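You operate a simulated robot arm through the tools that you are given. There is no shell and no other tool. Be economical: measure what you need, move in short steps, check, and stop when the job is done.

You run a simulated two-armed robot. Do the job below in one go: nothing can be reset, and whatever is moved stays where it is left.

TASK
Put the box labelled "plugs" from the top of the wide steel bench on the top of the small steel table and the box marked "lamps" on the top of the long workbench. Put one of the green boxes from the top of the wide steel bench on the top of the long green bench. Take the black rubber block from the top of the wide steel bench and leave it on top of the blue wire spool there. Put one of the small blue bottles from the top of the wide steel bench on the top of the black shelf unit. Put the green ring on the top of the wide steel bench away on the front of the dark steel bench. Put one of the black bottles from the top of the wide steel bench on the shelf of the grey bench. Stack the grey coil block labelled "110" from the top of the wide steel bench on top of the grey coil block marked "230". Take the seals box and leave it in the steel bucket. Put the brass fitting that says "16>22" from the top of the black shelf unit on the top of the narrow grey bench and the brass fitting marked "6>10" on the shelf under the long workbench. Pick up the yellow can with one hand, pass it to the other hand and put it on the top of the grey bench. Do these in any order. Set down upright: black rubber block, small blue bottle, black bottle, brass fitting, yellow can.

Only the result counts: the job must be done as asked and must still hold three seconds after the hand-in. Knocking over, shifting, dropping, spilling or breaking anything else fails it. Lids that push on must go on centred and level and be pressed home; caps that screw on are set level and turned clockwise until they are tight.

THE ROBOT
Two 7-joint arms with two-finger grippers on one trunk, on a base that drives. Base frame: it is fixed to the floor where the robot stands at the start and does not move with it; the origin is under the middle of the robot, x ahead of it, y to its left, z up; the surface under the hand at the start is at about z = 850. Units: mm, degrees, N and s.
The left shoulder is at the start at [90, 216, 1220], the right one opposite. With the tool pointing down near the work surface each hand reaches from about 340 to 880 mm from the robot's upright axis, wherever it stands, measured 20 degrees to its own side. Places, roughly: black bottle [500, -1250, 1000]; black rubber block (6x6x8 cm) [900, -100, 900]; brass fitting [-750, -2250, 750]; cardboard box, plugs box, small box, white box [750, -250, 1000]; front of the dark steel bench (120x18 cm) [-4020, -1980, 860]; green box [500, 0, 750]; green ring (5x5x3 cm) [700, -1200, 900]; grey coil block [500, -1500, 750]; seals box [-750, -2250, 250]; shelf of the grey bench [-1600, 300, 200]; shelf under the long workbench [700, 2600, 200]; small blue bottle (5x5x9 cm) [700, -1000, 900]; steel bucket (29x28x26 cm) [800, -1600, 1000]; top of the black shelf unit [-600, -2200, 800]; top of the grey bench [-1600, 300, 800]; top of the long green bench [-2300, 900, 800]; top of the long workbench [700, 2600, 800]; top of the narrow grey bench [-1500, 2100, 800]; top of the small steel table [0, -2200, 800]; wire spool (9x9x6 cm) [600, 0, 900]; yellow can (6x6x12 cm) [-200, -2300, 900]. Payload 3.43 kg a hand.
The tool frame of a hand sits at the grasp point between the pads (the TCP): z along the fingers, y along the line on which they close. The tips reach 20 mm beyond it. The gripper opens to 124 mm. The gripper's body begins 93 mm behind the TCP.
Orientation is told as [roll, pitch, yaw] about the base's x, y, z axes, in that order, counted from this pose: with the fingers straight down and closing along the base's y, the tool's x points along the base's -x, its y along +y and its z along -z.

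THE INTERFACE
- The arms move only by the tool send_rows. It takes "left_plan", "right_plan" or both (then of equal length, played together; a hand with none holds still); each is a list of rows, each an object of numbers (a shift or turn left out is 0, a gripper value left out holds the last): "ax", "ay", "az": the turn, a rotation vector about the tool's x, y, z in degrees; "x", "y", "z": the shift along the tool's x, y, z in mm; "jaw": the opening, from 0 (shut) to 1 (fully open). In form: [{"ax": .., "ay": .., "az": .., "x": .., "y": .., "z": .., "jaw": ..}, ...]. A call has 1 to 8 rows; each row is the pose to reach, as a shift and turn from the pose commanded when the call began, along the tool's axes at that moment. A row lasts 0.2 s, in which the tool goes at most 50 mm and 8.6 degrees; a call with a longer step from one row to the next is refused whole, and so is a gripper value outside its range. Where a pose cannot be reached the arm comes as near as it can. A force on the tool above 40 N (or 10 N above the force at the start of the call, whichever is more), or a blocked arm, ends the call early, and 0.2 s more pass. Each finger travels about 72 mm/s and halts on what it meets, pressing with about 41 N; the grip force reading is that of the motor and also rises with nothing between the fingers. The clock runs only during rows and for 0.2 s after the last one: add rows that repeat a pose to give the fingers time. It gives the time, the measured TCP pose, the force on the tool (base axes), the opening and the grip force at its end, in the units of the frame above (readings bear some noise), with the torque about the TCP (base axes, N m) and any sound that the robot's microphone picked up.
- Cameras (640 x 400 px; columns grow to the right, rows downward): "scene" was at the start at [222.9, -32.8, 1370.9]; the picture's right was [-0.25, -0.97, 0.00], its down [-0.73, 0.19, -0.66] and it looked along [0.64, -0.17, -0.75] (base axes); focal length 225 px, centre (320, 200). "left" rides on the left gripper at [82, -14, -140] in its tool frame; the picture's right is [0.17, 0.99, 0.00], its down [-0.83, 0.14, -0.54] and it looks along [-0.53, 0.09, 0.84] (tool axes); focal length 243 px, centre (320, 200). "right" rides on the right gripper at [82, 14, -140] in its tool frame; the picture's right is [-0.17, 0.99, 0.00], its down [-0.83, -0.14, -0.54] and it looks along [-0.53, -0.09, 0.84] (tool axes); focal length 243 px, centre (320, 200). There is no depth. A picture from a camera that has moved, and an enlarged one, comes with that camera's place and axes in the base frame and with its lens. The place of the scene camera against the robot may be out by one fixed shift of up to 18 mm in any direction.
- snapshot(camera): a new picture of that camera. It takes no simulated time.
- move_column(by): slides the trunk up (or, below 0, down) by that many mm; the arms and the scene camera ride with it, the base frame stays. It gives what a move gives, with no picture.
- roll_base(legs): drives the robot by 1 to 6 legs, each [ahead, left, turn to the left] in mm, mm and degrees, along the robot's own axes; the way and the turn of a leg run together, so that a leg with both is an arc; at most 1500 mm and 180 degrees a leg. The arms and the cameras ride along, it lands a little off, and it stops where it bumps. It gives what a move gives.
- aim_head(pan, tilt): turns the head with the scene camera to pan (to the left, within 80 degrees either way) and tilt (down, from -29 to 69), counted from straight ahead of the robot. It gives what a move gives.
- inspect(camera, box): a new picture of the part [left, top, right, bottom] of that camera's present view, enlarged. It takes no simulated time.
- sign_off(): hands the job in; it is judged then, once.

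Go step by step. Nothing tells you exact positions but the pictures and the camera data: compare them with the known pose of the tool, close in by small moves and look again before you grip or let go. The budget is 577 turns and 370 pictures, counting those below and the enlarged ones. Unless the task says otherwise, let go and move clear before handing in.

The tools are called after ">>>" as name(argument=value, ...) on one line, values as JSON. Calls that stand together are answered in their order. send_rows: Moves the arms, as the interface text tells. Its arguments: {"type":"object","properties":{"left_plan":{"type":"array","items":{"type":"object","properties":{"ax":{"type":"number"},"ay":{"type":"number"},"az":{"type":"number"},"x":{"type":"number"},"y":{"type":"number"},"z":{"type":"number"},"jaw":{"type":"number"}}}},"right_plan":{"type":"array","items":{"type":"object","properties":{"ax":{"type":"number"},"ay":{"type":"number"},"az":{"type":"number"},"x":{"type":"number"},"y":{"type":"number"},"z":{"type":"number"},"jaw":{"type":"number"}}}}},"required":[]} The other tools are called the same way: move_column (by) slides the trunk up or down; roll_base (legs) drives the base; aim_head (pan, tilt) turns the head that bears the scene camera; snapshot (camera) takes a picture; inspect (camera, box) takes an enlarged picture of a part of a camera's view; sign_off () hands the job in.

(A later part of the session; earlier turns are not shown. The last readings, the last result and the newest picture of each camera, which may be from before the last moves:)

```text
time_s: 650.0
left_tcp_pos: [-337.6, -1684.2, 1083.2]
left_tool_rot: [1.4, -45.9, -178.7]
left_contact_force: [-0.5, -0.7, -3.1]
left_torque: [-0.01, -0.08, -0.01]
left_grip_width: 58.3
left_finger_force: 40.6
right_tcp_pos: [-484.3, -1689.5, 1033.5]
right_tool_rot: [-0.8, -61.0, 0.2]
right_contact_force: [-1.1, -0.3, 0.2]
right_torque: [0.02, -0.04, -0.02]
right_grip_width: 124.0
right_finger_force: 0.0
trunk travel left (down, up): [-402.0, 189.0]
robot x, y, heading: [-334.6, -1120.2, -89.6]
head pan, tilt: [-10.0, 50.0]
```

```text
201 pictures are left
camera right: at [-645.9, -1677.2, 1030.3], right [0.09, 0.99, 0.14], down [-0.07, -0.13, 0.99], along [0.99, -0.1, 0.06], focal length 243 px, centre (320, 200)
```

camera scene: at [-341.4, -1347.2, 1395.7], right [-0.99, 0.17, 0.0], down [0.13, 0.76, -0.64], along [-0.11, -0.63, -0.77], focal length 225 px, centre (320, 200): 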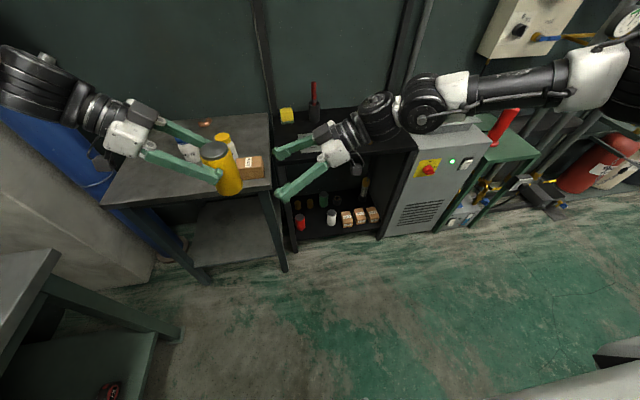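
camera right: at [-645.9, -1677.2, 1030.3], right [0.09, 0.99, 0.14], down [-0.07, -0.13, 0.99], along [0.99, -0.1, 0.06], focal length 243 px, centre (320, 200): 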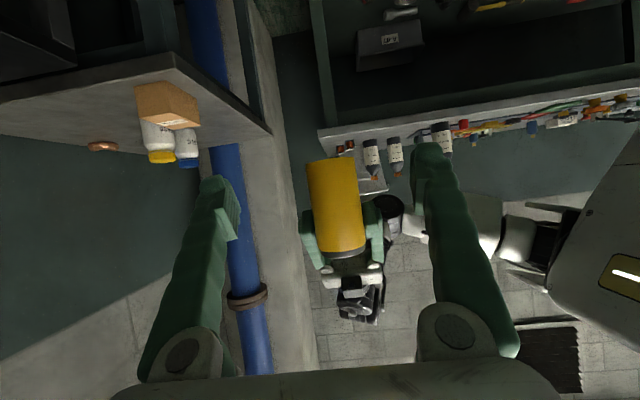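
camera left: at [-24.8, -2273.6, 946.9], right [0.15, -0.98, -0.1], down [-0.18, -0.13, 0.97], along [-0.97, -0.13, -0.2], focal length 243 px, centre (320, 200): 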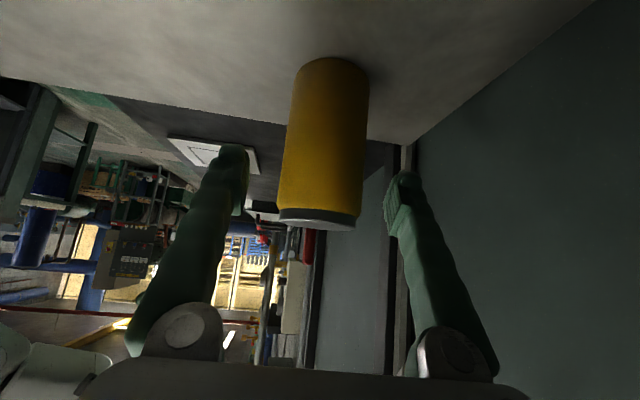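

Now in the middle. I insert the right hand again.

>>> send_rows(right_plan=[{"x": -16, "y": 3, "z": 32}, {"x": -32, "y": 5, "z": 64}, {"x": -48, "y": 5, "z": 96}, {"x": -64, "y": 5, "z": 127}])

>>> inspect(camera="scene", box=[200, 90, 420, 230])

>>> snapshot(camera="right")

```text
time_s: 651.0
left_tcp_pos: [-332.4, -1686.0, 1083.5]
left_tool_rot: [1.3, -46.2, -178.6]
left_contact_force: [0.1, 0.3, -2.7]
left_torque: [0.01, -0.08, 0.0]
left_grip_width: 58.2
left_finger_force: 40.9
right_tcp_pos: [-340.9, -1688.5, 1023.9]
right_tool_rot: [-0.7, -60.9, 0.1]
right_contact_force: [-1.0, -0.5, -0.2]
right_torque: [0.06, 0.04, 0.02]
right_grip_width: 123.8
right_finger_force: 0.0
trunk travel left (down, up): [-402.0, 189.0]
robot x, y, heading: [-336.1, -1126.0, -90.0]
head pan, tilt: [-10.0, 50.0]
```

```text
2.86 times, centred on (310, 160) of scene
camera zoom: at [-339.9, -1346.9, 1395.8], right [-0.99, 0.17, 0.0], down [0.13, 0.76, -0.64], along [-0.11, -0.63, -0.77], focal length 643 px, centre (349, 314)
```

zoom: 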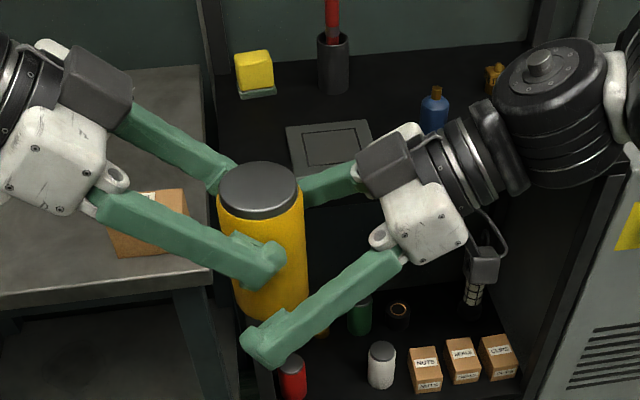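

```text
199 pictures are left
camera right: at [-502.3, -1675.0, 1021.3], right [0.09, 0.99, 0.14], down [-0.07, -0.13, 0.99], along [0.99, -0.1, 0.05], focal length 243 px, centre (320, 200)
```

right: 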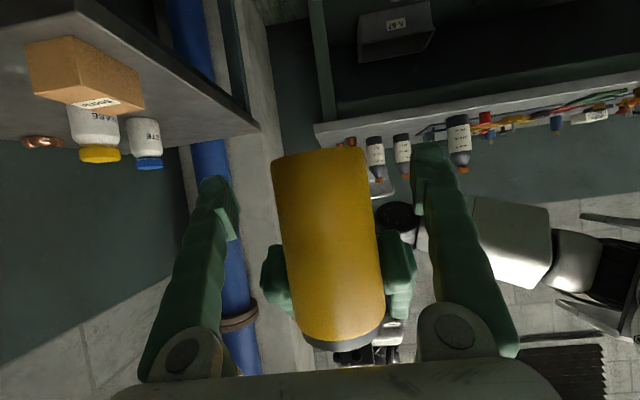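

Properly straddled. I close the right hand on the can.

>>> send_rows(right_plan=[{"x": -3.5, "z": -2, "jaw": 0.8}, {"x": -3.5, "z": -2, "jaw": 0.55}, {"x": -3.5, "z": -2, "jaw": 0.4}, {"x": -3.5, "z": -2, "jaw": 0.3}, {"x": -3.5, "z": -2, "jaw": 0.3}, {"x": -3.5, "z": -2, "jaw": 0.3}])

```text
time_s: 652.4
left_tcp_pos: [-334.3, -1685.6, 1082.7]
left_tool_rot: [1.3, -46.2, -178.7]
left_contact_force: [-0.8, -3.2, -3.7]
left_torque: [0.08, -0.02, 0.01]
left_grip_width: 58.3
left_finger_force: 40.9
right_tcp_pos: [-340.3, -1686.7, 1030.3]
right_tool_rot: [-0.6, -60.9, 0.2]
right_contact_force: [0.4, 2.8, 0.1]
right_torque: [-0.25, 0.03, 0.03]
right_grip_width: 54.7
right_finger_force: 41.1
trunk travel left (down, up): [-402.0, 189.0]
robot x, y, heading: [-334.9, -1121.3, -89.9]
head pan, tilt: [-10.0, 50.0]
```

The grip is on a chord (can axis lies ~10 mm deeper). I reopen, insert 14 mm more and close again.

>>> send_rows(right_plan=[{"jaw": 0.5}, {"jaw": 0.6}, {"x": -3.5, "z": 6.5}, {"x": -7, "z": 12.5}, {"x": -7, "z": 12.5, "jaw": 0.4}, {"x": -7, "z": 12.5, "jaw": 0.3}, {"x": -7, "z": 12.5, "jaw": 0.3}])

```text
time_s: 654.0
left_tcp_pos: [-334.0, -1684.2, 1083.5]
left_tool_rot: [1.3, -46.2, -178.7]
left_contact_force: [0.9, 2.1, -0.7]
left_torque: [0.18, -0.09, -0.06]
left_grip_width: 57.9
left_finger_force: 41.1
right_tcp_pos: [-328.5, -1685.1, 1030.8]
right_tool_rot: [-0.7, -60.9, 0.2]
right_contact_force: [-0.1, -2.4, -0.3]
right_torque: [-0.06, -0.04, 0.08]
right_grip_width: 53.4
right_finger_force: 40.8
trunk travel left (down, up): [-402.0, 189.0]
robot x, y, heading: [-335.1, -1127.7, -89.8]
head pan, tilt: [-10.0, 50.0]
```

Width is consistent (the can is narrower there). Now the left hand opens and withdraws.

>>> send_rows(left_plan=[{"jaw": 0.6}, {"jaw": 0.8}, {"jaw": 0.9}, {"z": -35}, {"z": -75}, {"z": -115}, {"z": -155}])

>>> snapshot(camera="scene")

```text
time_s: 655.6
left_tcp_pos: [-220.4, -1676.6, 1188.8]
left_tool_rot: [1.4, -46.2, -178.8]
left_contact_force: [-0.1, 0.0, 0.5]
left_torque: [-0.03, 0.03, 0.01]
left_grip_width: 111.5
left_finger_force: 0.1
right_tcp_pos: [-327.7, -1685.4, 1031.2]
right_tool_rot: [-0.8, -60.9, 0.4]
right_contact_force: [0.4, 0.5, 0.3]
right_torque: [-0.02, -0.04, -0.02]
right_grip_width: 53.1
right_finger_force: 41.1
trunk travel left (down, up): [-402.0, 189.0]
robot x, y, heading: [-336.3, -1123.9, -89.8]
head pan, tilt: [-10.0, 50.0]
```

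```text
198 pictures are left
camera scene: at [-340.3, -1345.4, 1396.0], right [-0.99, 0.17, 0.0], down [0.13, 0.75, -0.64], along [-0.11, -0.63, -0.77], focal length 225 px, centre (320, 200)
```

scene: 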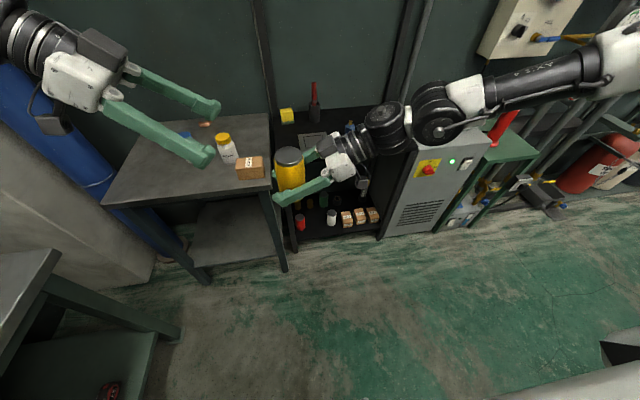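

The right hand should now hold it; I check closely.

>>> inspect(camera="scene", box=[230, 120, 390, 230])

>>> snapshot(camera="right")

```text
3.64 times, centred on (310, 175) of scene
camera zoom: at [-340.3, -1345.4, 1396.0], right [-0.99, 0.17, 0.0], down [0.13, 0.75, -0.64], along [-0.11, -0.63, -0.77], focal length 818 px, centre (356, 291)
```

zoom: 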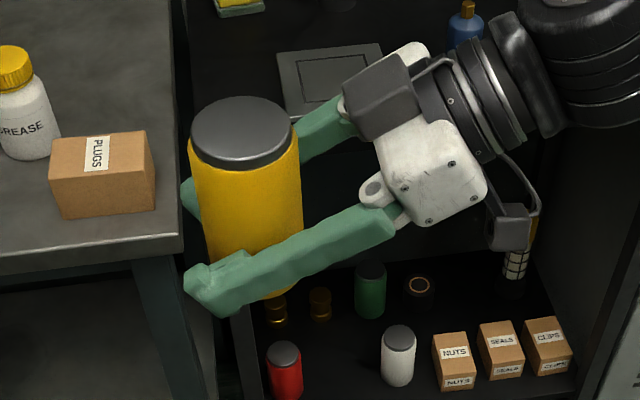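

```text
196 pictures are left
camera right: at [-489.6, -1671.9, 1027.4], right [0.09, 0.99, 0.14], down [-0.07, -0.13, 0.99], along [0.99, -0.1, 0.06], focal length 243 px, centre (320, 200)
```

right: 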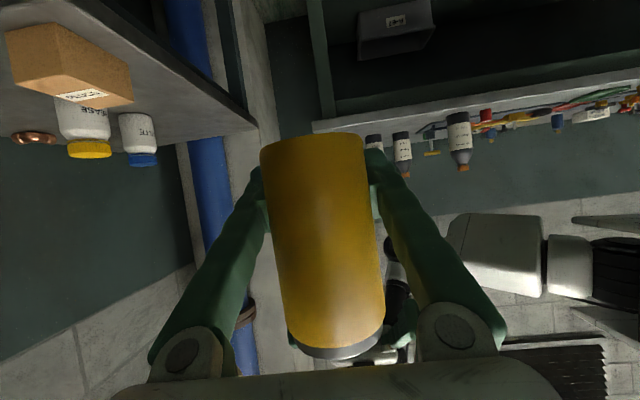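

I test the hold by raising the right hand 40 mm.

>>> send_rows(right_plan=[{"x": -9, "z": -5}, {"x": -22, "z": -12}, {"x": -35, "z": -19}])

>>> inspect(camera="scene", box=[230, 120, 390, 230])

```text
time_s: 656.4
left_tcp_pos: [-221.8, -1678.1, 1187.5]
left_tool_rot: [1.4, -46.1, -178.7]
left_contact_force: [-0.4, 0.1, -0.4]
left_torque: [0.03, 0.02, 0.03]
left_grip_width: 111.5
left_finger_force: 0.0
right_tcp_pos: [-328.2, -1687.9, 1070.8]
right_tool_rot: [-0.6, -61.0, 0.2]
right_contact_force: [0.3, 1.6, -3.9]
right_torque: [-0.04, -0.07, 0.0]
right_grip_width: 53.1
right_finger_force: 40.7
trunk travel left (down, up): [-402.0, 189.0]
robot x, y, heading: [-336.4, -1125.0, -89.9]
head pan, tilt: [-10.0, 50.0]
```

```text
3.64 times, centred on (310, 175) of scene
camera zoom: at [-341.2, -1346.3, 1395.8], right [-0.99, 0.17, 0.0], down [0.13, 0.75, -0.64], along [-0.11, -0.63, -0.77], focal length 818 px, centre (356, 291)
```

zoom: 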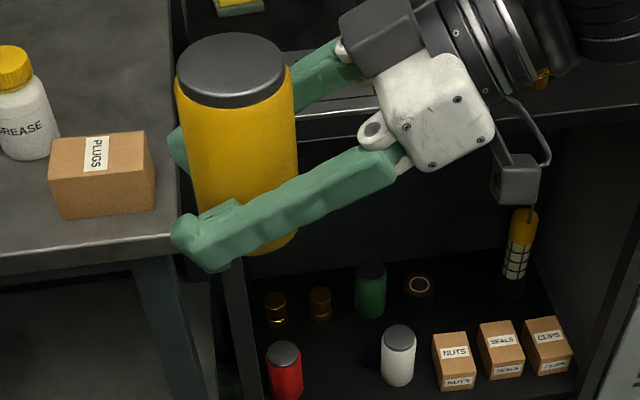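

Handover succeeded; the right hand holds the can firmly. Next the seals box on the unit's lower shelf with the left hand, gripping it front-to-back. I level the left hand and shift the base.

>>> send_rows(left_plan=[{"ay": 8}, {"ay": 16}, {"ay": 24}, {"ay": 32}, {"ay": 40}, {"ay": 46}])

>>> roll_base(legs=[[100, 0, 0], [0, -620, 0]])

>>> aim_head(pan=10, tilt=50)

>>> snapshot(camera="scene")

```text
time_s: 657.8
left_tcp_pos: [-225.5, -1677.4, 1188.7]
left_tool_rot: [1.0, 0.0, -177.6]
left_contact_force: [-0.2, 0.7, 0.5]
left_torque: [-0.03, -0.02, -0.03]
left_grip_width: 111.6
left_finger_force: 0.0
right_tcp_pos: [-328.8, -1687.4, 1070.0]
right_tool_rot: [-0.7, -61.0, 0.1]
right_contact_force: [0.3, -0.3, -2.9]
right_torque: [0.01, -0.06, -0.01]
right_grip_width: 53.3
right_finger_force: 41.0
trunk travel left (down, up): [-402.0, 189.0]
robot x, y, heading: [-337.2, -1123.7, -89.7]
head pan, tilt: [-10.0, 50.0]
```

```text
time_s: 667.3
left_tcp_pos: [-837.2, -1781.6, 1188.2]
left_tool_rot: [0.9, -0.2, -177.6]
left_contact_force: [0.6, 0.4, 0.6]
left_torque: [-0.02, -0.01, 0.02]
left_grip_width: 111.6
left_finger_force: 0.1
right_tcp_pos: [-941.0, -1791.7, 1069.6]
right_tool_rot: [-0.7, -60.9, 0.3]
right_contact_force: [0.8, 0.6, -3.0]
right_torque: [-0.01, -0.07, 0.04]
right_grip_width: 53.0
right_finger_force: 41.0
trunk travel left (down, up): [-402.0, 189.0]
robot x, y, heading: [-949.6, -1224.0, -89.8]
head pan, tilt: [-10.0, 50.0]
```

```text
time_s: 668.2
left_tcp_pos: [-838.4, -1782.1, 1188.0]
left_tool_rot: [0.9, -0.2, -177.5]
left_contact_force: [0.5, -0.4, 0.1]
left_torque: [-0.02, 0.0, -0.01]
left_grip_width: 111.3
left_finger_force: 0.0
right_tcp_pos: [-939.9, -1790.7, 1069.5]
right_tool_rot: [-0.7, -60.9, 0.4]
right_contact_force: [0.3, 0.4, -3.0]
right_torque: [0.03, -0.08, 0.0]
right_grip_width: 53.3
right_finger_force: 41.0
trunk travel left (down, up): [-402.0, 189.0]
robot x, y, heading: [-953.3, -1227.9, -89.6]
head pan, tilt: [10.0, 50.0]
```

```text
194 pictures are left
camera scene: at [-928.9, -1450.2, 1395.8], right [-0.98, -0.18, 0.0], down [-0.14, 0.75, -0.64], along [0.11, -0.63, -0.77], focal length 225 px, centre (320, 200)
```

scene: 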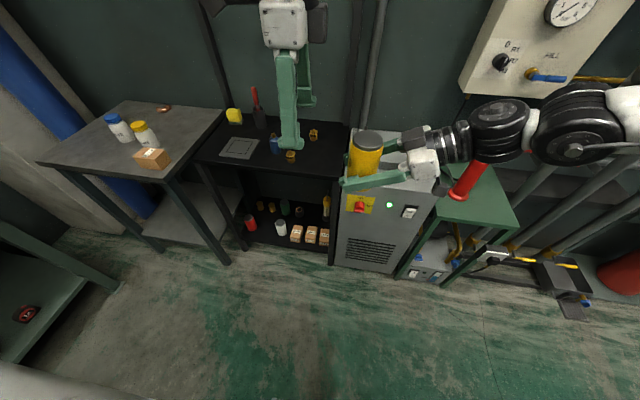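

I retract the can hand to the right, then lower the trunk 250 mm while raising that hand.

>>> send_rows(right_plan=[{"x": 18, "y": 10, "z": -32}, {"x": 36, "y": 20, "z": -64}, {"x": 54, "y": 30, "z": -96}, {"x": 72, "y": 40, "z": -128}, {"x": 90, "y": 50, "z": -160}, {"x": 107, "y": 60, "z": -192}])

>>> send_rows(right_plan=[{"x": -35, "z": -19}, {"x": -70, "z": -39}, {"x": -105, "z": -58}, {"x": -131, "z": -73}])

>>> move_column(by=-250)

>>> snapshot(camera="left")

>>> snapshot(camera="scene")

```text
time_s: 669.6
left_tcp_pos: [-837.9, -1781.9, 1188.8]
left_tool_rot: [1.1, -0.1, -177.5]
left_contact_force: [0.2, 0.7, 0.4]
left_torque: [-0.01, -0.04, 0.01]
left_grip_width: 111.3
left_finger_force: 0.1
right_tcp_pos: [-1161.9, -1731.3, 1073.1]
right_tool_rot: [-0.8, -61.0, 0.5]
right_contact_force: [0.8, -0.3, -3.9]
right_torque: [0.0, -0.08, -0.01]
right_grip_width: 53.4
right_finger_force: 41.2
trunk travel left (down, up): [-402.0, 189.0]
robot x, y, heading: [-952.7, -1228.8, -89.6]
head pan, tilt: [10.0, 50.0]
```

```text
time_s: 670.6
left_tcp_pos: [-837.5, -1781.2, 1189.0]
left_tool_rot: [1.0, -0.1, -177.5]
left_contact_force: [-1.0, 0.9, 0.1]
left_torque: [-0.01, 0.03, 0.03]
left_grip_width: 111.5
left_finger_force: 0.0
right_tcp_pos: [-1161.4, -1725.7, 1221.3]
right_tool_rot: [-0.6, -60.9, 0.3]
right_contact_force: [-0.4, 0.1, -3.4]
right_torque: [-0.01, -0.04, -0.01]
right_grip_width: 53.0
right_finger_force: 40.8
trunk travel left (down, up): [-402.0, 189.0]
robot x, y, heading: [-952.4, -1229.6, -89.7]
head pan, tilt: [10.0, 50.0]
```

```text
time_s: 673.1
left_tcp_pos: [-839.2, -1802.3, 894.6]
left_tool_rot: [-3.5, -0.2, -177.5]
left_contact_force: [1.0, 0.6, 0.3]
left_torque: [-0.02, 0.0, 0.03]
left_grip_width: 111.6
left_finger_force: 0.1
right_tcp_pos: [-1159.0, -1728.5, 970.3]
right_tool_rot: [-0.9, -60.9, 0.5]
right_contact_force: [-0.2, 0.9, -3.0]
right_torque: [-0.04, -0.06, 0.0]
right_grip_width: 53.1
right_finger_force: 41.4
trunk travel left (down, up): [-152.0, 439.0]
robot x, y, heading: [-948.3, -1228.3, -89.7]
head pan, tilt: [10.0, 50.0]
```

```text
193 pictures are left
camera left: at [-755.5, -1793.1, 1034.9], right [0.21, -0.98, -0.06], down [-0.82, -0.21, 0.53], along [-0.53, -0.06, -0.84], focal length 243 px, centre (320, 200)
```

left: 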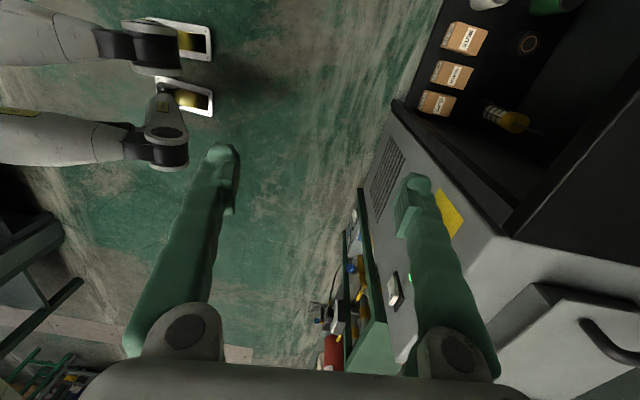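

```text
192 pictures are left
camera scene: at [-928.4, -1525.8, 1131.6], right [-0.98, -0.18, 0.0], down [-0.14, 0.75, -0.64], along [0.12, -0.63, -0.77], focal length 225 px, centre (320, 200)
```

scene: 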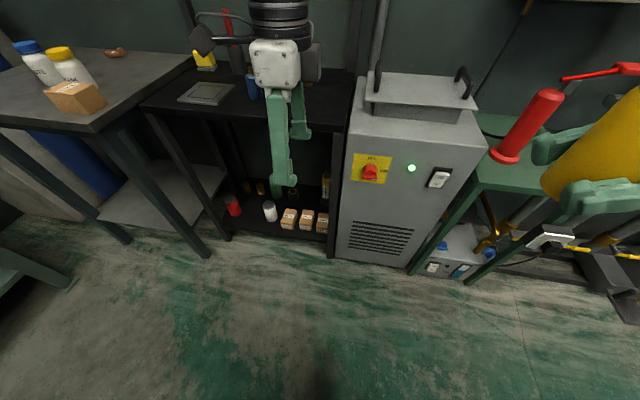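

I raise the can hand for clearance and lower the left hand in front of the unit.

>>> send_rows(right_plan=[{"x": -35, "z": -19}, {"x": -70, "z": -39}, {"x": -105, "z": -58}, {"x": -105, "z": -58}, {"x": -105, "z": -58}, {"x": -105, "z": -58}, {"x": -105, "z": -58}, {"x": -105, "z": -58}], left_plan=[{"x": 12, "z": 40, "ax": 1}, {"x": 24, "z": 80, "ax": 2}, {"x": 36, "z": 120, "ax": 3.5}, {"x": 48, "z": 160, "ax": 3.5}, {"x": 60, "z": 200, "ax": 3.5}, {"x": 72, "z": 240, "ax": 3.5}, {"x": 84, "z": 280, "ax": 3.5}, {"x": 92, "z": 320, "ax": 3.5}])

>>> snapshot(camera="left")

```text
time_s: 675.0
left_tcp_pos: [-746.5, -1778.0, 577.0]
left_tool_rot: [-7.0, -0.3, -177.5]
left_contact_force: [0.0, -0.7, -0.8]
left_torque: [-0.01, 0.01, -0.03]
left_grip_width: 111.5
left_finger_force: 0.1
right_tcp_pos: [-1157.9, -1728.2, 1087.6]
right_tool_rot: [-0.6, -60.9, 0.3]
right_contact_force: [-0.4, 0.2, -2.5]
right_torque: [0.0, -0.07, 0.02]
right_grip_width: 53.0
right_finger_force: 40.8
trunk travel left (down, up): [-152.0, 439.0]
robot x, y, heading: [-949.2, -1229.2, -89.7]
head pan, tilt: [10.0, 50.0]
```

```text
191 pictures are left
camera left: at [-664.4, -1778.4, 716.0], right [0.21, -0.97, -0.12], down [-0.82, -0.24, 0.52], along [-0.54, -0.01, -0.84], focal length 243 px, centre (320, 200)
```

left: 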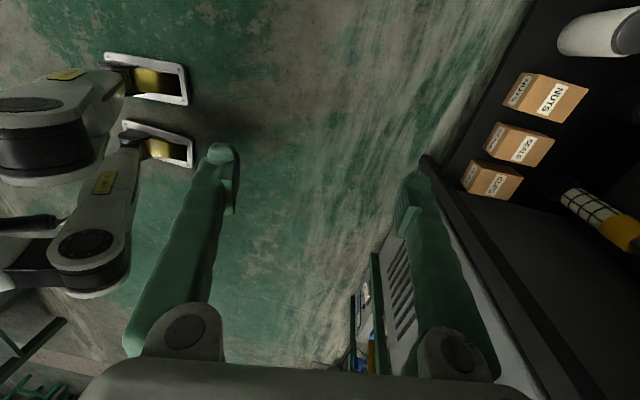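

I correct the hand's roll, lower the trunk a further 150 mm and compensate the can hand upward.

>>> send_rows(left_plan=[{"ax": -3.5, "z": 20}, {"ax": -7, "z": 40}, {"ax": -7, "z": 60}, {"ax": -7, "z": 60}], right_plan=[{"x": -35, "z": -19}, {"x": -70, "z": -39}, {"x": -105, "z": -58}, {"x": -131, "z": -73}])

>>> move_column(by=-150)

>>> snapshot(camera="left")

>>> snapshot(camera="scene")

```text
time_s: 676.0
left_tcp_pos: [-748.9, -1771.3, 515.9]
left_tool_rot: [0.0, -0.3, -177.6]
left_contact_force: [0.4, -0.6, 0.5]
left_torque: [0.01, 0.01, -0.02]
left_grip_width: 111.7
left_finger_force: 0.1
right_tcp_pos: [-1159.6, -1726.2, 1238.5]
right_tool_rot: [-0.6, -60.9, 0.3]
right_contact_force: [-0.3, 0.6, -2.8]
right_torque: [0.0, -0.07, 0.0]
right_grip_width: 53.1
right_finger_force: 40.7
trunk travel left (down, up): [-152.0, 439.0]
robot x, y, heading: [-947.7, -1227.2, -89.8]
head pan, tilt: [10.0, 50.0]
```

```text
time_s: 677.7
left_tcp_pos: [-748.8, -1770.2, 365.7]
left_tool_rot: [0.0, -0.2, -177.5]
left_contact_force: [0.3, -0.7, 0.5]
left_torque: [-0.01, -0.01, 0.0]
left_grip_width: 111.3
left_finger_force: 0.1
right_tcp_pos: [-1159.2, -1726.9, 1090.4]
right_tool_rot: [-0.7, -60.9, 0.3]
right_contact_force: [-0.6, 0.2, -3.0]
right_torque: [0.0, -0.05, 0.02]
right_grip_width: 53.4
right_finger_force: 40.9
trunk travel left (down, up): [-2.0, 589.0]
robot x, y, heading: [-950.6, -1229.5, -89.6]
head pan, tilt: [10.0, 50.0]
```

```text
190 pictures are left
camera left: at [-666.5, -1754.0, 504.7], right [0.21, -0.98, 0.0], down [-0.82, -0.18, 0.54], along [-0.53, -0.11, -0.84], focal length 243 px, centre (320, 200)
```

left: 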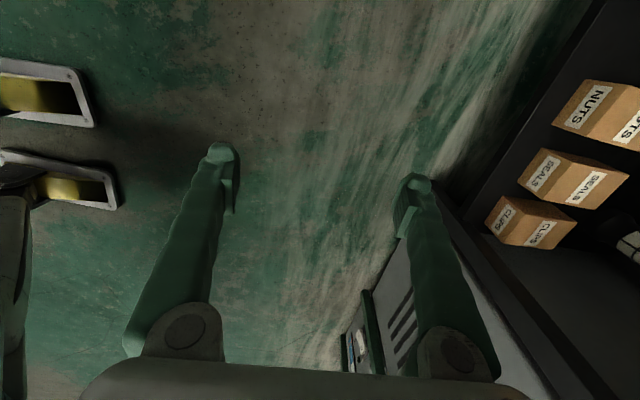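

```text
189 pictures are left
camera scene: at [-928.2, -1570.8, 985.5], right [-0.98, -0.18, 0.0], down [-0.14, 0.75, -0.64], along [0.12, -0.63, -0.77], focal length 225 px, centre (320, 200)
```

scene: 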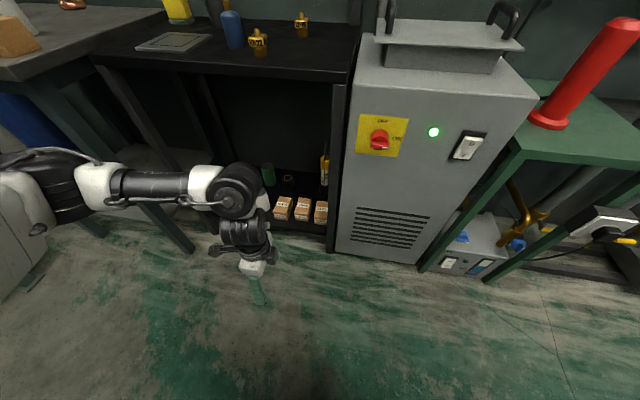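

Seals box: top centre ≈(-748,-2122, 232). I roll forward 280 mm and check the clearance.

>>> roll_base(legs=[[200, 0, 0]])

>>> snapshot(camera="scene")

>>> snapshot(camera="left")

```text
time_s: 679.6
left_tcp_pos: [-748.5, -1973.5, 364.3]
left_tool_rot: [-0.1, -0.2, -177.6]
left_contact_force: [0.6, 1.1, 0.2]
left_torque: [0.0, 0.03, -0.01]
left_grip_width: 111.7
left_finger_force: 0.0
right_tcp_pos: [-1160.5, -1930.6, 1087.8]
right_tool_rot: [-0.6, -60.9, 0.2]
right_contact_force: [-0.1, -0.4, -3.1]
right_torque: [-0.01, -0.09, 0.0]
right_grip_width: 52.9
right_finger_force: 40.6
trunk travel left (down, up): [-2.0, 589.0]
robot x, y, heading: [-950.4, -1429.7, -89.9]
head pan, tilt: [10.0, 50.0]
```

```text
188 pictures are left
camera scene: at [-927.8, -1774.2, 985.3], right [-0.98, -0.18, 0.0], down [-0.14, 0.75, -0.64], along [0.11, -0.63, -0.77], focal length 225 px, centre (320, 200)
```

scene: 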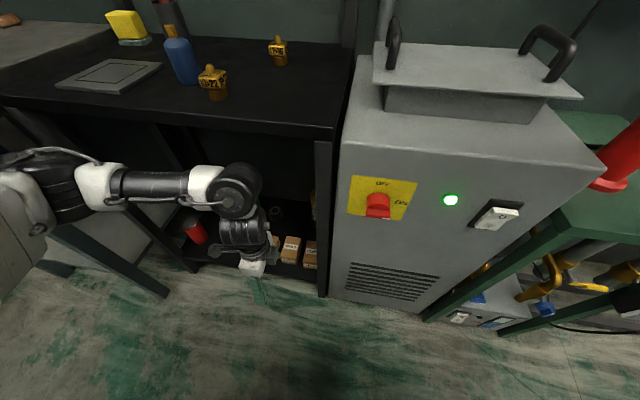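

```text
187 pictures are left
camera left: at [-666.4, -1957.5, 504.4], right [0.21, -0.98, 0.0], down [-0.82, -0.17, 0.54], along [-0.53, -0.11, -0.84], focal length 243 px, centre (320, 200)
```

left: 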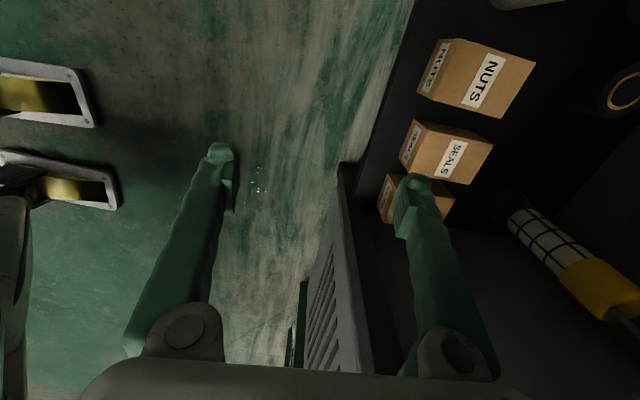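

The box is turned about -12°. I pull the can hand back, open the jaw fully, turn the left hand, and roll on 80 mm.

>>> send_rows(right_plan=[{"y": 30}, {"y": 60}, {"y": 90}, {"y": 90}], left_plan=[{"az": 5, "jaw": 1}, {"az": 10}, {"az": 13, "z": 10}, {"az": 13, "z": 20}])

>>> roll_base(legs=[[85, 0, 0]])

>>> snapshot(camera="scene")

>>> snapshot(camera="left")

```text
time_s: 680.6
left_tcp_pos: [-748.8, -1972.9, 343.1]
left_tool_rot: [0.1, -0.2, 169.4]
left_contact_force: [-0.3, 0.3, -0.3]
left_torque: [-0.01, -0.01, 0.01]
left_grip_width: 124.0
left_finger_force: 0.1
right_tcp_pos: [-1159.3, -1840.2, 1088.4]
right_tool_rot: [-0.6, -60.9, 0.2]
right_contact_force: [0.3, 0.0, -3.4]
right_torque: [0.02, -0.05, 0.02]
right_grip_width: 53.3
right_finger_force: 40.7
trunk travel left (down, up): [-2.0, 589.0]
robot x, y, heading: [-948.5, -1429.4, -89.6]
head pan, tilt: [10.0, 50.0]
```

```text
time_s: 681.7
left_tcp_pos: [-749.4, -2057.8, 343.8]
left_tool_rot: [0.0, -0.2, 169.3]
left_contact_force: [-0.2, 0.1, -0.1]
left_torque: [-0.01, -0.01, 0.0]
left_grip_width: 123.8
left_finger_force: 0.0
right_tcp_pos: [-1160.5, -1923.3, 1087.9]
right_tool_rot: [-0.7, -60.9, 0.1]
right_contact_force: [0.1, -0.1, -3.0]
right_torque: [0.0, -0.06, -0.01]
right_grip_width: 53.2
right_finger_force: 41.2
trunk travel left (down, up): [-2.0, 589.0]
robot x, y, heading: [-952.5, -1515.1, -89.6]
head pan, tilt: [10.0, 50.0]
```

```text
186 pictures are left
camera scene: at [-928.3, -1857.5, 985.3], right [-0.98, -0.18, 0.0], down [-0.13, 0.75, -0.64], along [0.11, -0.63, -0.77], focal length 225 px, centre (320, 200)
```

scene: 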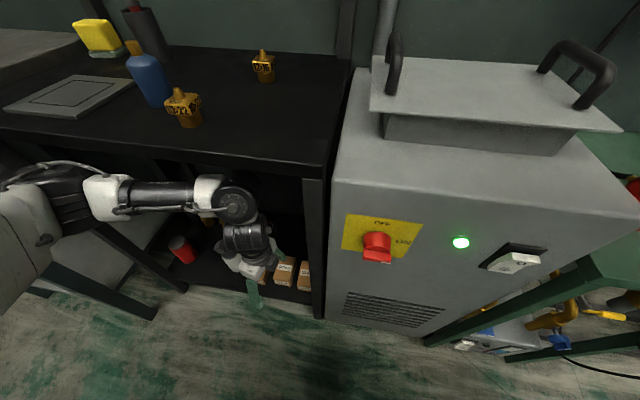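

```text
185 pictures are left
camera left: at [-665.2, -2059.7, 483.1], right [-0.02, -1.0, 0.0], down [-0.84, 0.02, 0.54], along [-0.54, 0.01, -0.84], focal length 243 px, centre (320, 200)
```

left: 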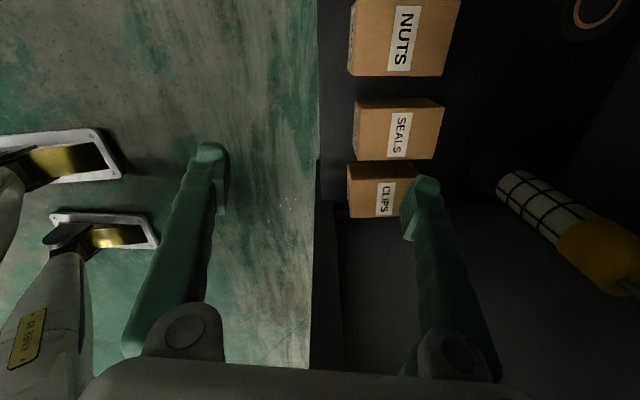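

The boxes are square to the room after all; I undo the turn, and extend the hand to centre over SEALS.

>>> send_rows(left_plan=[{"x": 6, "y": 27, "az": -4}, {"x": 13, "y": 54, "az": -8}, {"x": 19, "y": 82, "az": -10.7}, {"x": 19, "y": 82, "z": 20, "az": -10.7}])

>>> snapshot(camera="left")

>>> snapshot(camera="scene")

```text
time_s: 682.7
left_tcp_pos: [-745.7, -2141.4, 324.4]
left_tool_rot: [0.0, -0.3, 180.0]
left_contact_force: [-0.5, -0.7, -0.9]
left_torque: [0.01, -0.01, -0.03]
left_grip_width: 124.1
left_finger_force: 0.0
right_tcp_pos: [-1158.7, -1921.6, 1087.0]
right_tool_rot: [-0.7, -60.9, 0.2]
right_contact_force: [-0.1, -0.2, -3.2]
right_torque: [-0.02, -0.07, -0.01]
right_grip_width: 53.2
right_finger_force: 40.5
trunk travel left (down, up): [-2.0, 589.0]
robot x, y, heading: [-947.2, -1512.3, -90.0]
head pan, tilt: [10.0, 50.0]
```

```text
184 pictures are left
camera left: at [-663.9, -2128.1, 462.7], right [0.17, -0.99, 0.0], down [-0.83, -0.14, 0.54], along [-0.53, -0.09, -0.84], focal length 243 px, centre (320, 200)
```

left: 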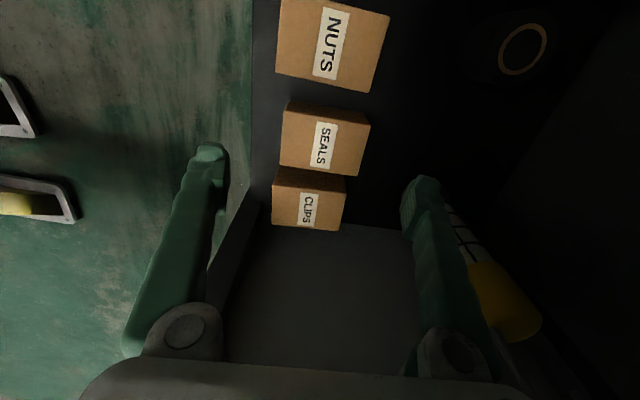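

```text
183 pictures are left
camera scene: at [-928.0, -1857.0, 985.4], right [-0.98, -0.18, 0.0], down [-0.13, 0.75, -0.64], along [0.11, -0.63, -0.77], focal length 225 px, centre (320, 200)
```

scene: 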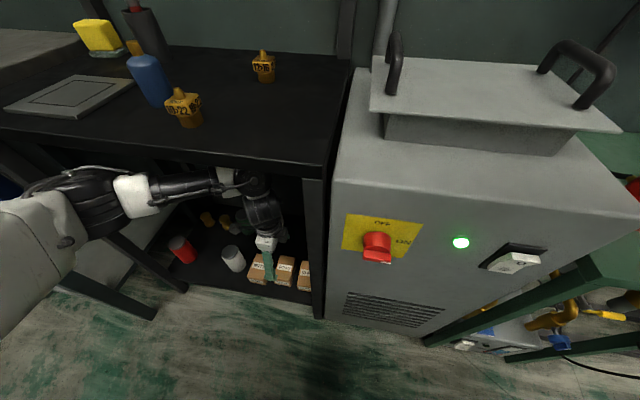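

I zoom to judge the exact orientation of SEALS.

>>> inspect(camera="left", box=[250, 80, 400, 240])

```text
2.50 times, centred on (325, 160) of left
camera zoom: at [-663.9, -2128.1, 462.7], right [0.17, -0.99, 0.0], down [-0.83, -0.14, 0.54], along [-0.53, -0.09, -0.84], focal length 606 px, centre (308, 300)
```

zoom: 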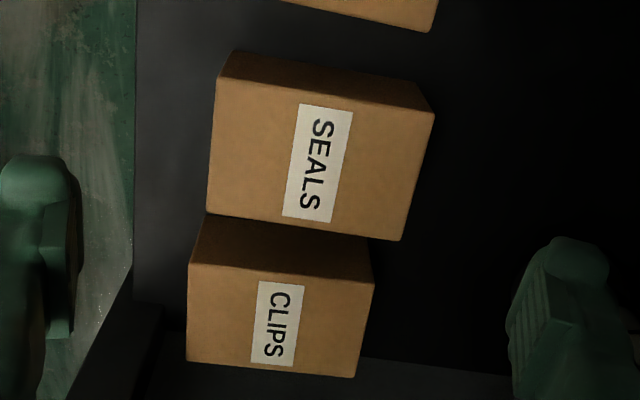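

SEALS is square: centre (-746,-2145), 83 deep. I lower and close.

>>> send_rows(left_plan=[{"y": 3.5, "z": 35}, {"y": 3.5, "z": 70}, {"y": 3.5, "z": 100}, {"y": 3.5, "z": 116}])

>>> inspect(camera="left", box=[180, 80, 460, 260])

```text
time_s: 683.7
left_tcp_pos: [-746.9, -2144.5, 208.0]
left_tool_rot: [0.0, -0.2, 180.0]
left_contact_force: [-0.3, -0.4, 0.0]
left_torque: [-0.02, 0.04, -0.01]
left_grip_width: 124.0
left_finger_force: 0.2
right_tcp_pos: [-1160.0, -1921.9, 1087.5]
right_tool_rot: [-0.6, -60.8, 0.1]
right_contact_force: [-0.5, 1.2, -2.7]
right_torque: [-0.01, -0.06, 0.02]
right_grip_width: 53.1
right_finger_force: 40.7
trunk travel left (down, up): [-2.0, 589.0]
robot x, y, heading: [-950.4, -1516.1, -89.9]
head pan, tilt: [10.0, 50.0]
```

```text
2.22 times, centred on (320, 170) of left
camera zoom: at [-663.9, -2130.5, 347.2], right [0.17, -0.99, 0.0], down [-0.83, -0.14, 0.54], along [-0.53, -0.09, -0.84], focal length 539 px, centre (320, 267)
```

zoom: 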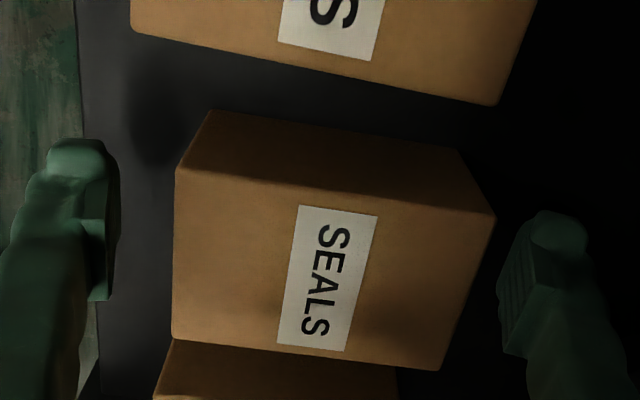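

In place. I close and lift.

>>> send_rows(left_plan=[{"jaw": 0.85}, {"jaw": 0.7}, {"jaw": 0.55}, {"jaw": 0.45}, {"jaw": 0.45}])

>>> send_rows(left_plan=[{"z": -10}, {"z": -35}, {"z": -65}, {"z": -95}])

>>> snapshot(camera="left")

```text
time_s: 684.9
left_tcp_pos: [-746.4, -2144.4, 208.6]
left_tool_rot: [0.0, -0.2, 179.9]
left_contact_force: [0.8, 0.6, 0.5]
left_torque: [-0.08, 0.0, -0.02]
left_grip_width: 89.6
left_finger_force: 41.3
right_tcp_pos: [-1159.6, -1922.7, 1088.4]
right_tool_rot: [-0.7, -60.9, 0.1]
right_contact_force: [0.3, 0.7, -3.0]
right_torque: [0.0, -0.07, -0.02]
right_grip_width: 53.2
right_finger_force: 40.9
trunk travel left (down, up): [-2.0, 589.0]
robot x, y, heading: [-951.1, -1515.3, -89.9]
head pan, tilt: [10.0, 50.0]
```

```text
time_s: 685.9
left_tcp_pos: [-746.9, -2143.8, 302.6]
left_tool_rot: [-0.1, -0.2, 179.9]
left_contact_force: [0.0, 0.9, -2.2]
left_torque: [0.03, -0.07, 0.0]
left_grip_width: 89.8
left_finger_force: 40.8
right_tcp_pos: [-1160.2, -1922.4, 1086.8]
right_tool_rot: [-0.8, -60.9, 0.2]
right_contact_force: [-0.1, -0.4, -2.4]
right_torque: [0.0, -0.08, 0.0]
right_grip_width: 53.2
right_finger_force: 40.7
trunk travel left (down, up): [-2.0, 589.0]
robot x, y, heading: [-951.3, -1516.3, -90.0]
head pan, tilt: [10.0, 50.0]
```

```text
180 pictures are left
camera left: at [-663.3, -2131.2, 442.7], right [0.17, -0.99, 0.0], down [-0.83, -0.14, 0.54], along [-0.53, -0.09, -0.84], focal length 243 px, centre (320, 200)
```

left: 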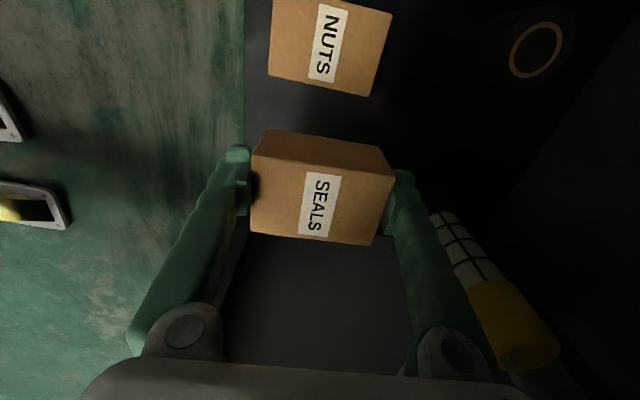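

SEALS held. I back out of the unit.

>>> roll_base(legs=[[-480, 0, 0]])

>>> snapshot(camera="scene")

```text
time_s: 689.3
left_tcp_pos: [-746.7, -1672.3, 302.7]
left_tool_rot: [0.0, -0.2, -179.9]
left_contact_force: [0.5, -0.4, -1.8]
left_torque: [0.01, -0.04, 0.0]
left_grip_width: 89.8
left_finger_force: 41.0
right_tcp_pos: [-1161.4, -1450.0, 1087.4]
right_tool_rot: [-0.6, -60.9, 0.2]
right_contact_force: [0.0, -0.5, -2.5]
right_torque: [0.01, -0.08, 0.02]
right_grip_width: 53.1
right_finger_force: 41.2
trunk travel left (down, up): [-2.0, 589.0]
robot x, y, heading: [-951.8, -1042.2, -89.6]
head pan, tilt: [10.0, 50.0]
```

```text
179 pictures are left
camera scene: at [-928.9, -1384.1, 985.5], right [-0.98, -0.18, 0.0], down [-0.14, 0.75, -0.64], along [0.11, -0.63, -0.77], focal length 225 px, centre (320, 200)
```

scene: 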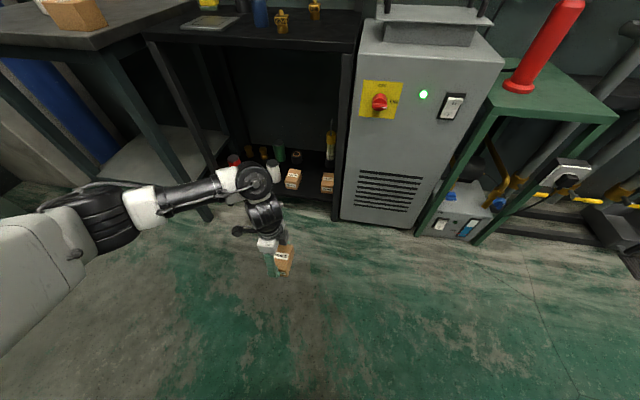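

NUTS and CLIPS stand undisturbed. I raise the trunk and the left hand, keeping the can low, then head to the bucket end of the wide bench.

>>> move_column(by=400)

>>> send_rows(left_plan=[{"z": -45}, {"z": -90}, {"z": -135}, {"z": -180}, {"z": -225}, {"z": -270}, {"z": -315}, {"z": -360}], right_plan=[{"x": 30, "z": 17}, {"x": 60, "z": 34}, {"x": 90, "z": 50}, {"x": 120, "z": 67}, {"x": 150, "z": 84}, {"x": 180, "z": 100}, {"x": 210, "z": 117}, {"x": 240, "z": 134}])

>>> send_rows(left_plan=[{"z": -45}, {"z": -90}, {"z": -135}])

```text
time_s: 693.1
left_tcp_pos: [-745.4, -1670.9, 701.6]
left_tool_rot: [-0.1, -0.3, -180.0]
left_contact_force: [-0.5, -1.5, -2.7]
left_torque: [0.02, -0.03, 0.02]
left_grip_width: 89.7
left_finger_force: 41.1
right_tcp_pos: [-1160.8, -1450.8, 1487.0]
right_tool_rot: [-0.6, -60.9, 0.1]
right_contact_force: [-0.3, 0.8, -3.3]
right_torque: [0.01, -0.07, -0.03]
right_grip_width: 53.1
right_finger_force: 41.4
trunk travel left (down, up): [-402.0, 189.0]
robot x, y, heading: [-950.6, -1043.1, -89.8]
head pan, tilt: [10.0, 50.0]
```

```text
time_s: 695.0
left_tcp_pos: [-746.7, -1670.3, 1062.0]
left_tool_rot: [-0.1, -0.1, -180.0]
left_contact_force: [-0.9, -0.4, -2.2]
left_torque: [-0.01, -0.02, 0.06]
left_grip_width: 89.8
left_finger_force: 40.6
right_tcp_pos: [-1159.8, -1453.8, 1209.8]
right_tool_rot: [-0.9, -60.9, 0.3]
right_contact_force: [0.0, 0.4, -2.8]
right_torque: [-0.03, -0.07, -0.03]
right_grip_width: 53.4
right_finger_force: 40.7
trunk travel left (down, up): [-402.0, 189.0]
robot x, y, heading: [-950.7, -1042.1, -89.8]
head pan, tilt: [10.0, 50.0]
```

```text
time_s: 695.8
left_tcp_pos: [-743.9, -1673.4, 1196.8]
left_tool_rot: [0.1, -0.2, -179.9]
left_contact_force: [0.2, -0.8, -2.2]
left_torque: [0.01, -0.05, -0.05]
left_grip_width: 89.9
left_finger_force: 40.9
right_tcp_pos: [-1161.1, -1454.4, 1210.3]
right_tool_rot: [-0.9, -60.9, 0.1]
right_contact_force: [0.0, 0.1, -2.9]
right_torque: [0.01, -0.07, -0.02]
right_grip_width: 53.0
right_finger_force: 40.9
trunk travel left (down, up): [-402.0, 189.0]
robot x, y, heading: [-951.2, -1042.2, -89.6]
head pan, tilt: [10.0, 50.0]
```

>>> roll_base(legs=[[0, 900, 0], [100, 0, 0]])

>>> aim_head(pan=65, tilt=35)

>>> snapshot(camera="scene")

```text
time_s: 709.1
left_tcp_pos: [168.0, -1767.8, 1197.3]
left_tool_rot: [0.0, -0.3, -179.7]
left_contact_force: [0.1, 0.3, -1.6]
left_torque: [-0.03, -0.03, 0.01]
left_grip_width: 89.6
left_finger_force: 41.0
right_tcp_pos: [-249.3, -1549.8, 1210.7]
right_tool_rot: [-0.7, -60.9, 0.6]
right_contact_force: [0.4, 0.5, -3.2]
right_torque: [-0.02, -0.07, -0.01]
right_grip_width: 53.1
right_finger_force: 41.4
trunk travel left (down, up): [-402.0, 189.0]
robot x, y, heading: [-43.9, -1136.5, -89.6]
head pan, tilt: [10.0, 50.0]
```

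```text
time_s: 710.3
left_tcp_pos: [168.7, -1769.5, 1196.6]
left_tool_rot: [0.0, -0.2, -179.8]
left_contact_force: [-0.3, 0.2, -3.1]
left_torque: [-0.02, -0.03, 0.01]
left_grip_width: 89.4
left_finger_force: 41.1
right_tcp_pos: [-248.6, -1551.8, 1210.8]
right_tool_rot: [-0.6, -61.0, 0.3]
right_contact_force: [-0.5, 1.1, -3.5]
right_torque: [-0.01, -0.08, -0.02]
right_grip_width: 52.9
right_finger_force: 40.8
trunk travel left (down, up): [-402.0, 189.0]
robot x, y, heading: [-41.5, -1143.2, -89.5]
head pan, tilt: [65.0, 35.0]
```

```text
178 pictures are left
camera scene: at [46.3, -1320.9, 1417.5], right [-0.42, -0.91, 0.0], down [-0.52, 0.24, -0.82], along [0.74, -0.34, -0.57], focal length 225 px, centre (320, 200)
```

scene: 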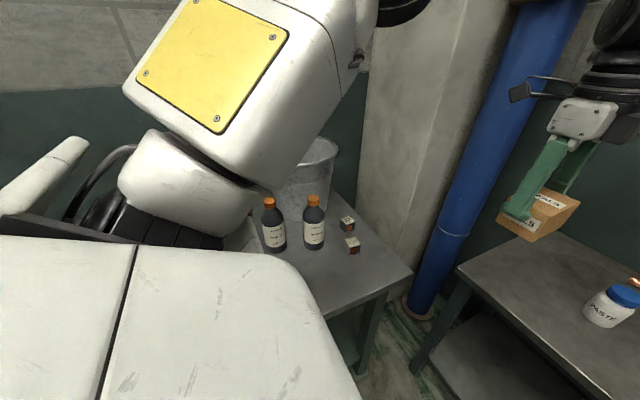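

Bottles and two coil blocks are near the right end; the bucket is behind my arm. I reach the left hand out toward it, high.

>>> send_rows(left_plan=[{"x": 40, "y": -14, "z": -8}, {"x": 80, "y": -28, "z": -16}, {"x": 120, "y": -42, "z": -24}, {"x": 160, "y": -56, "z": -32}, {"x": 200, "y": -70, "z": -40}, {"x": 240, "y": -84, "z": -40}, {"x": 280, "y": -98, "z": -40}, {"x": 320, "y": -112, "z": -40}])

>>> snapshot(camera="left")

>>> snapshot(camera="scene")

```text
time_s: 712.1
left_tcp_pos: [476.6, -1742.3, 1163.8]
left_tool_rot: [0.0, -0.4, -179.8]
left_contact_force: [-0.4, -0.4, -2.5]
left_torque: [0.08, -0.04, -0.04]
left_grip_width: 89.8
left_finger_force: 40.7
left hand out of reach, approached as far as the arm can: row 2, 3, 4, 5, 6, 7, 8
right_tcp_pos: [-246.6, -1550.5, 1211.1]
right_tool_rot: [-0.7, -60.8, 0.4]
right_contact_force: [-0.1, -0.5, -3.9]
right_torque: [0.01, 0.07, -0.01]
right_grip_width: 53.2
right_finger_force: 41.3
trunk travel left (down, up): [-402.0, 189.0]
robot x, y, heading: [-44.0, -1137.0, -89.7]
head pan, tilt: [65.0, 35.0]
```

```text
177 pictures are left
camera left: at [559.5, -1728.6, 1303.2], right [0.17, -0.99, 0.0], down [-0.83, -0.14, 0.55], along [-0.54, -0.09, -0.84], focal length 243 px, centre (320, 200)
```

left: 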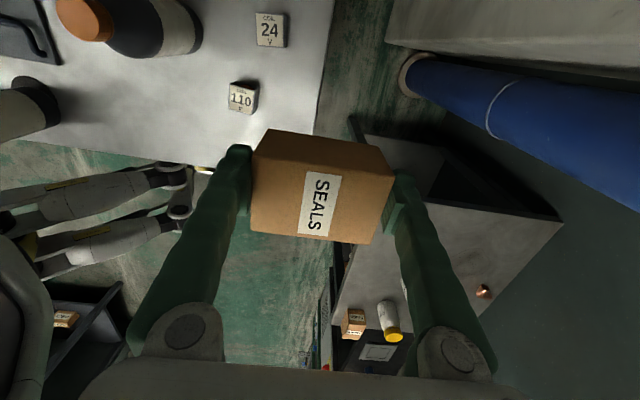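

```text
176 pictures are left
camera scene: at [49.5, -1320.5, 1417.3], right [-0.42, -0.91, 0.0], down [-0.52, 0.24, -0.82], along [0.74, -0.34, -0.58], focal length 225 px, centre (320, 200)
```

scene: 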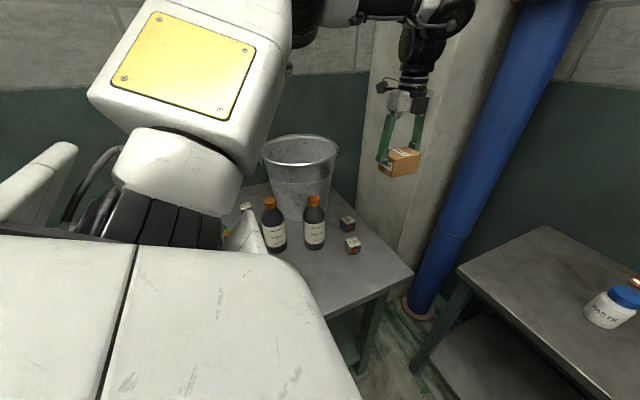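

I see the coil blocks "110" and "24"; the bucket centre is ≈(735,-1561). For more reach at this height I raise the trunk.

>>> move_column(by=185)

>>> send_rows(left_plan=[{"z": 40}, {"z": 80}, {"z": 110}, {"x": 30, "y": -25, "z": 120}, {"x": 60, "y": -50, "z": 120}, {"x": 90, "y": -75, "z": 120}, {"x": 120, "y": -100, "z": 120}])

>>> snapshot(camera="left")

```text
time_s: 714.1
left_tcp_pos: [475.8, -1721.0, 1420.1]
left_tool_rot: [8.1, -0.1, -179.8]
left_contact_force: [-0.1, -0.4, -2.6]
left_torque: [0.01, 0.03, -0.01]
left_grip_width: 89.6
left_finger_force: 40.9
right_tcp_pos: [-248.0, -1553.1, 1394.6]
right_tool_rot: [-0.3, -61.0, 0.0]
right_contact_force: [0.0, 0.1, -2.4]
right_torque: [0.01, -0.11, 0.0]
right_grip_width: 52.9
right_finger_force: 40.7
trunk travel left (down, up): [-587.0, 4.0]
robot x, y, heading: [-42.8, -1144.1, -89.7]
head pan, tilt: [65.0, 35.0]
```

```text
time_s: 715.7
left_tcp_pos: [595.0, -1638.5, 1290.0]
left_tool_rot: [8.3, -0.2, -179.8]
left_contact_force: [0.4, 0.6, -2.2]
left_torque: [-0.05, 0.04, -0.02]
left_grip_width: 89.5
left_finger_force: 40.4
right_tcp_pos: [-248.1, -1550.4, 1396.5]
right_tool_rot: [-0.9, -60.9, 0.6]
right_contact_force: [0.1, 0.7, -2.0]
right_torque: [0.01, 0.0, -0.03]
right_grip_width: 53.1
right_finger_force: 40.7
trunk travel left (down, up): [-587.0, 4.0]
robot x, y, heading: [-43.1, -1138.2, -89.5]
head pan, tilt: [65.0, 35.0]
```

```text
175 pictures are left
camera left: at [677.6, -1603.3, 1425.6], right [0.17, -0.98, 0.14], down [-0.83, -0.06, 0.56], along [-0.53, -0.21, -0.82], focal length 243 px, centre (320, 200)
```

left: 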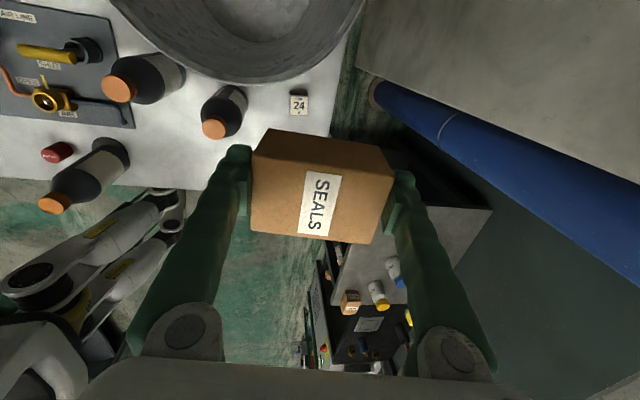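

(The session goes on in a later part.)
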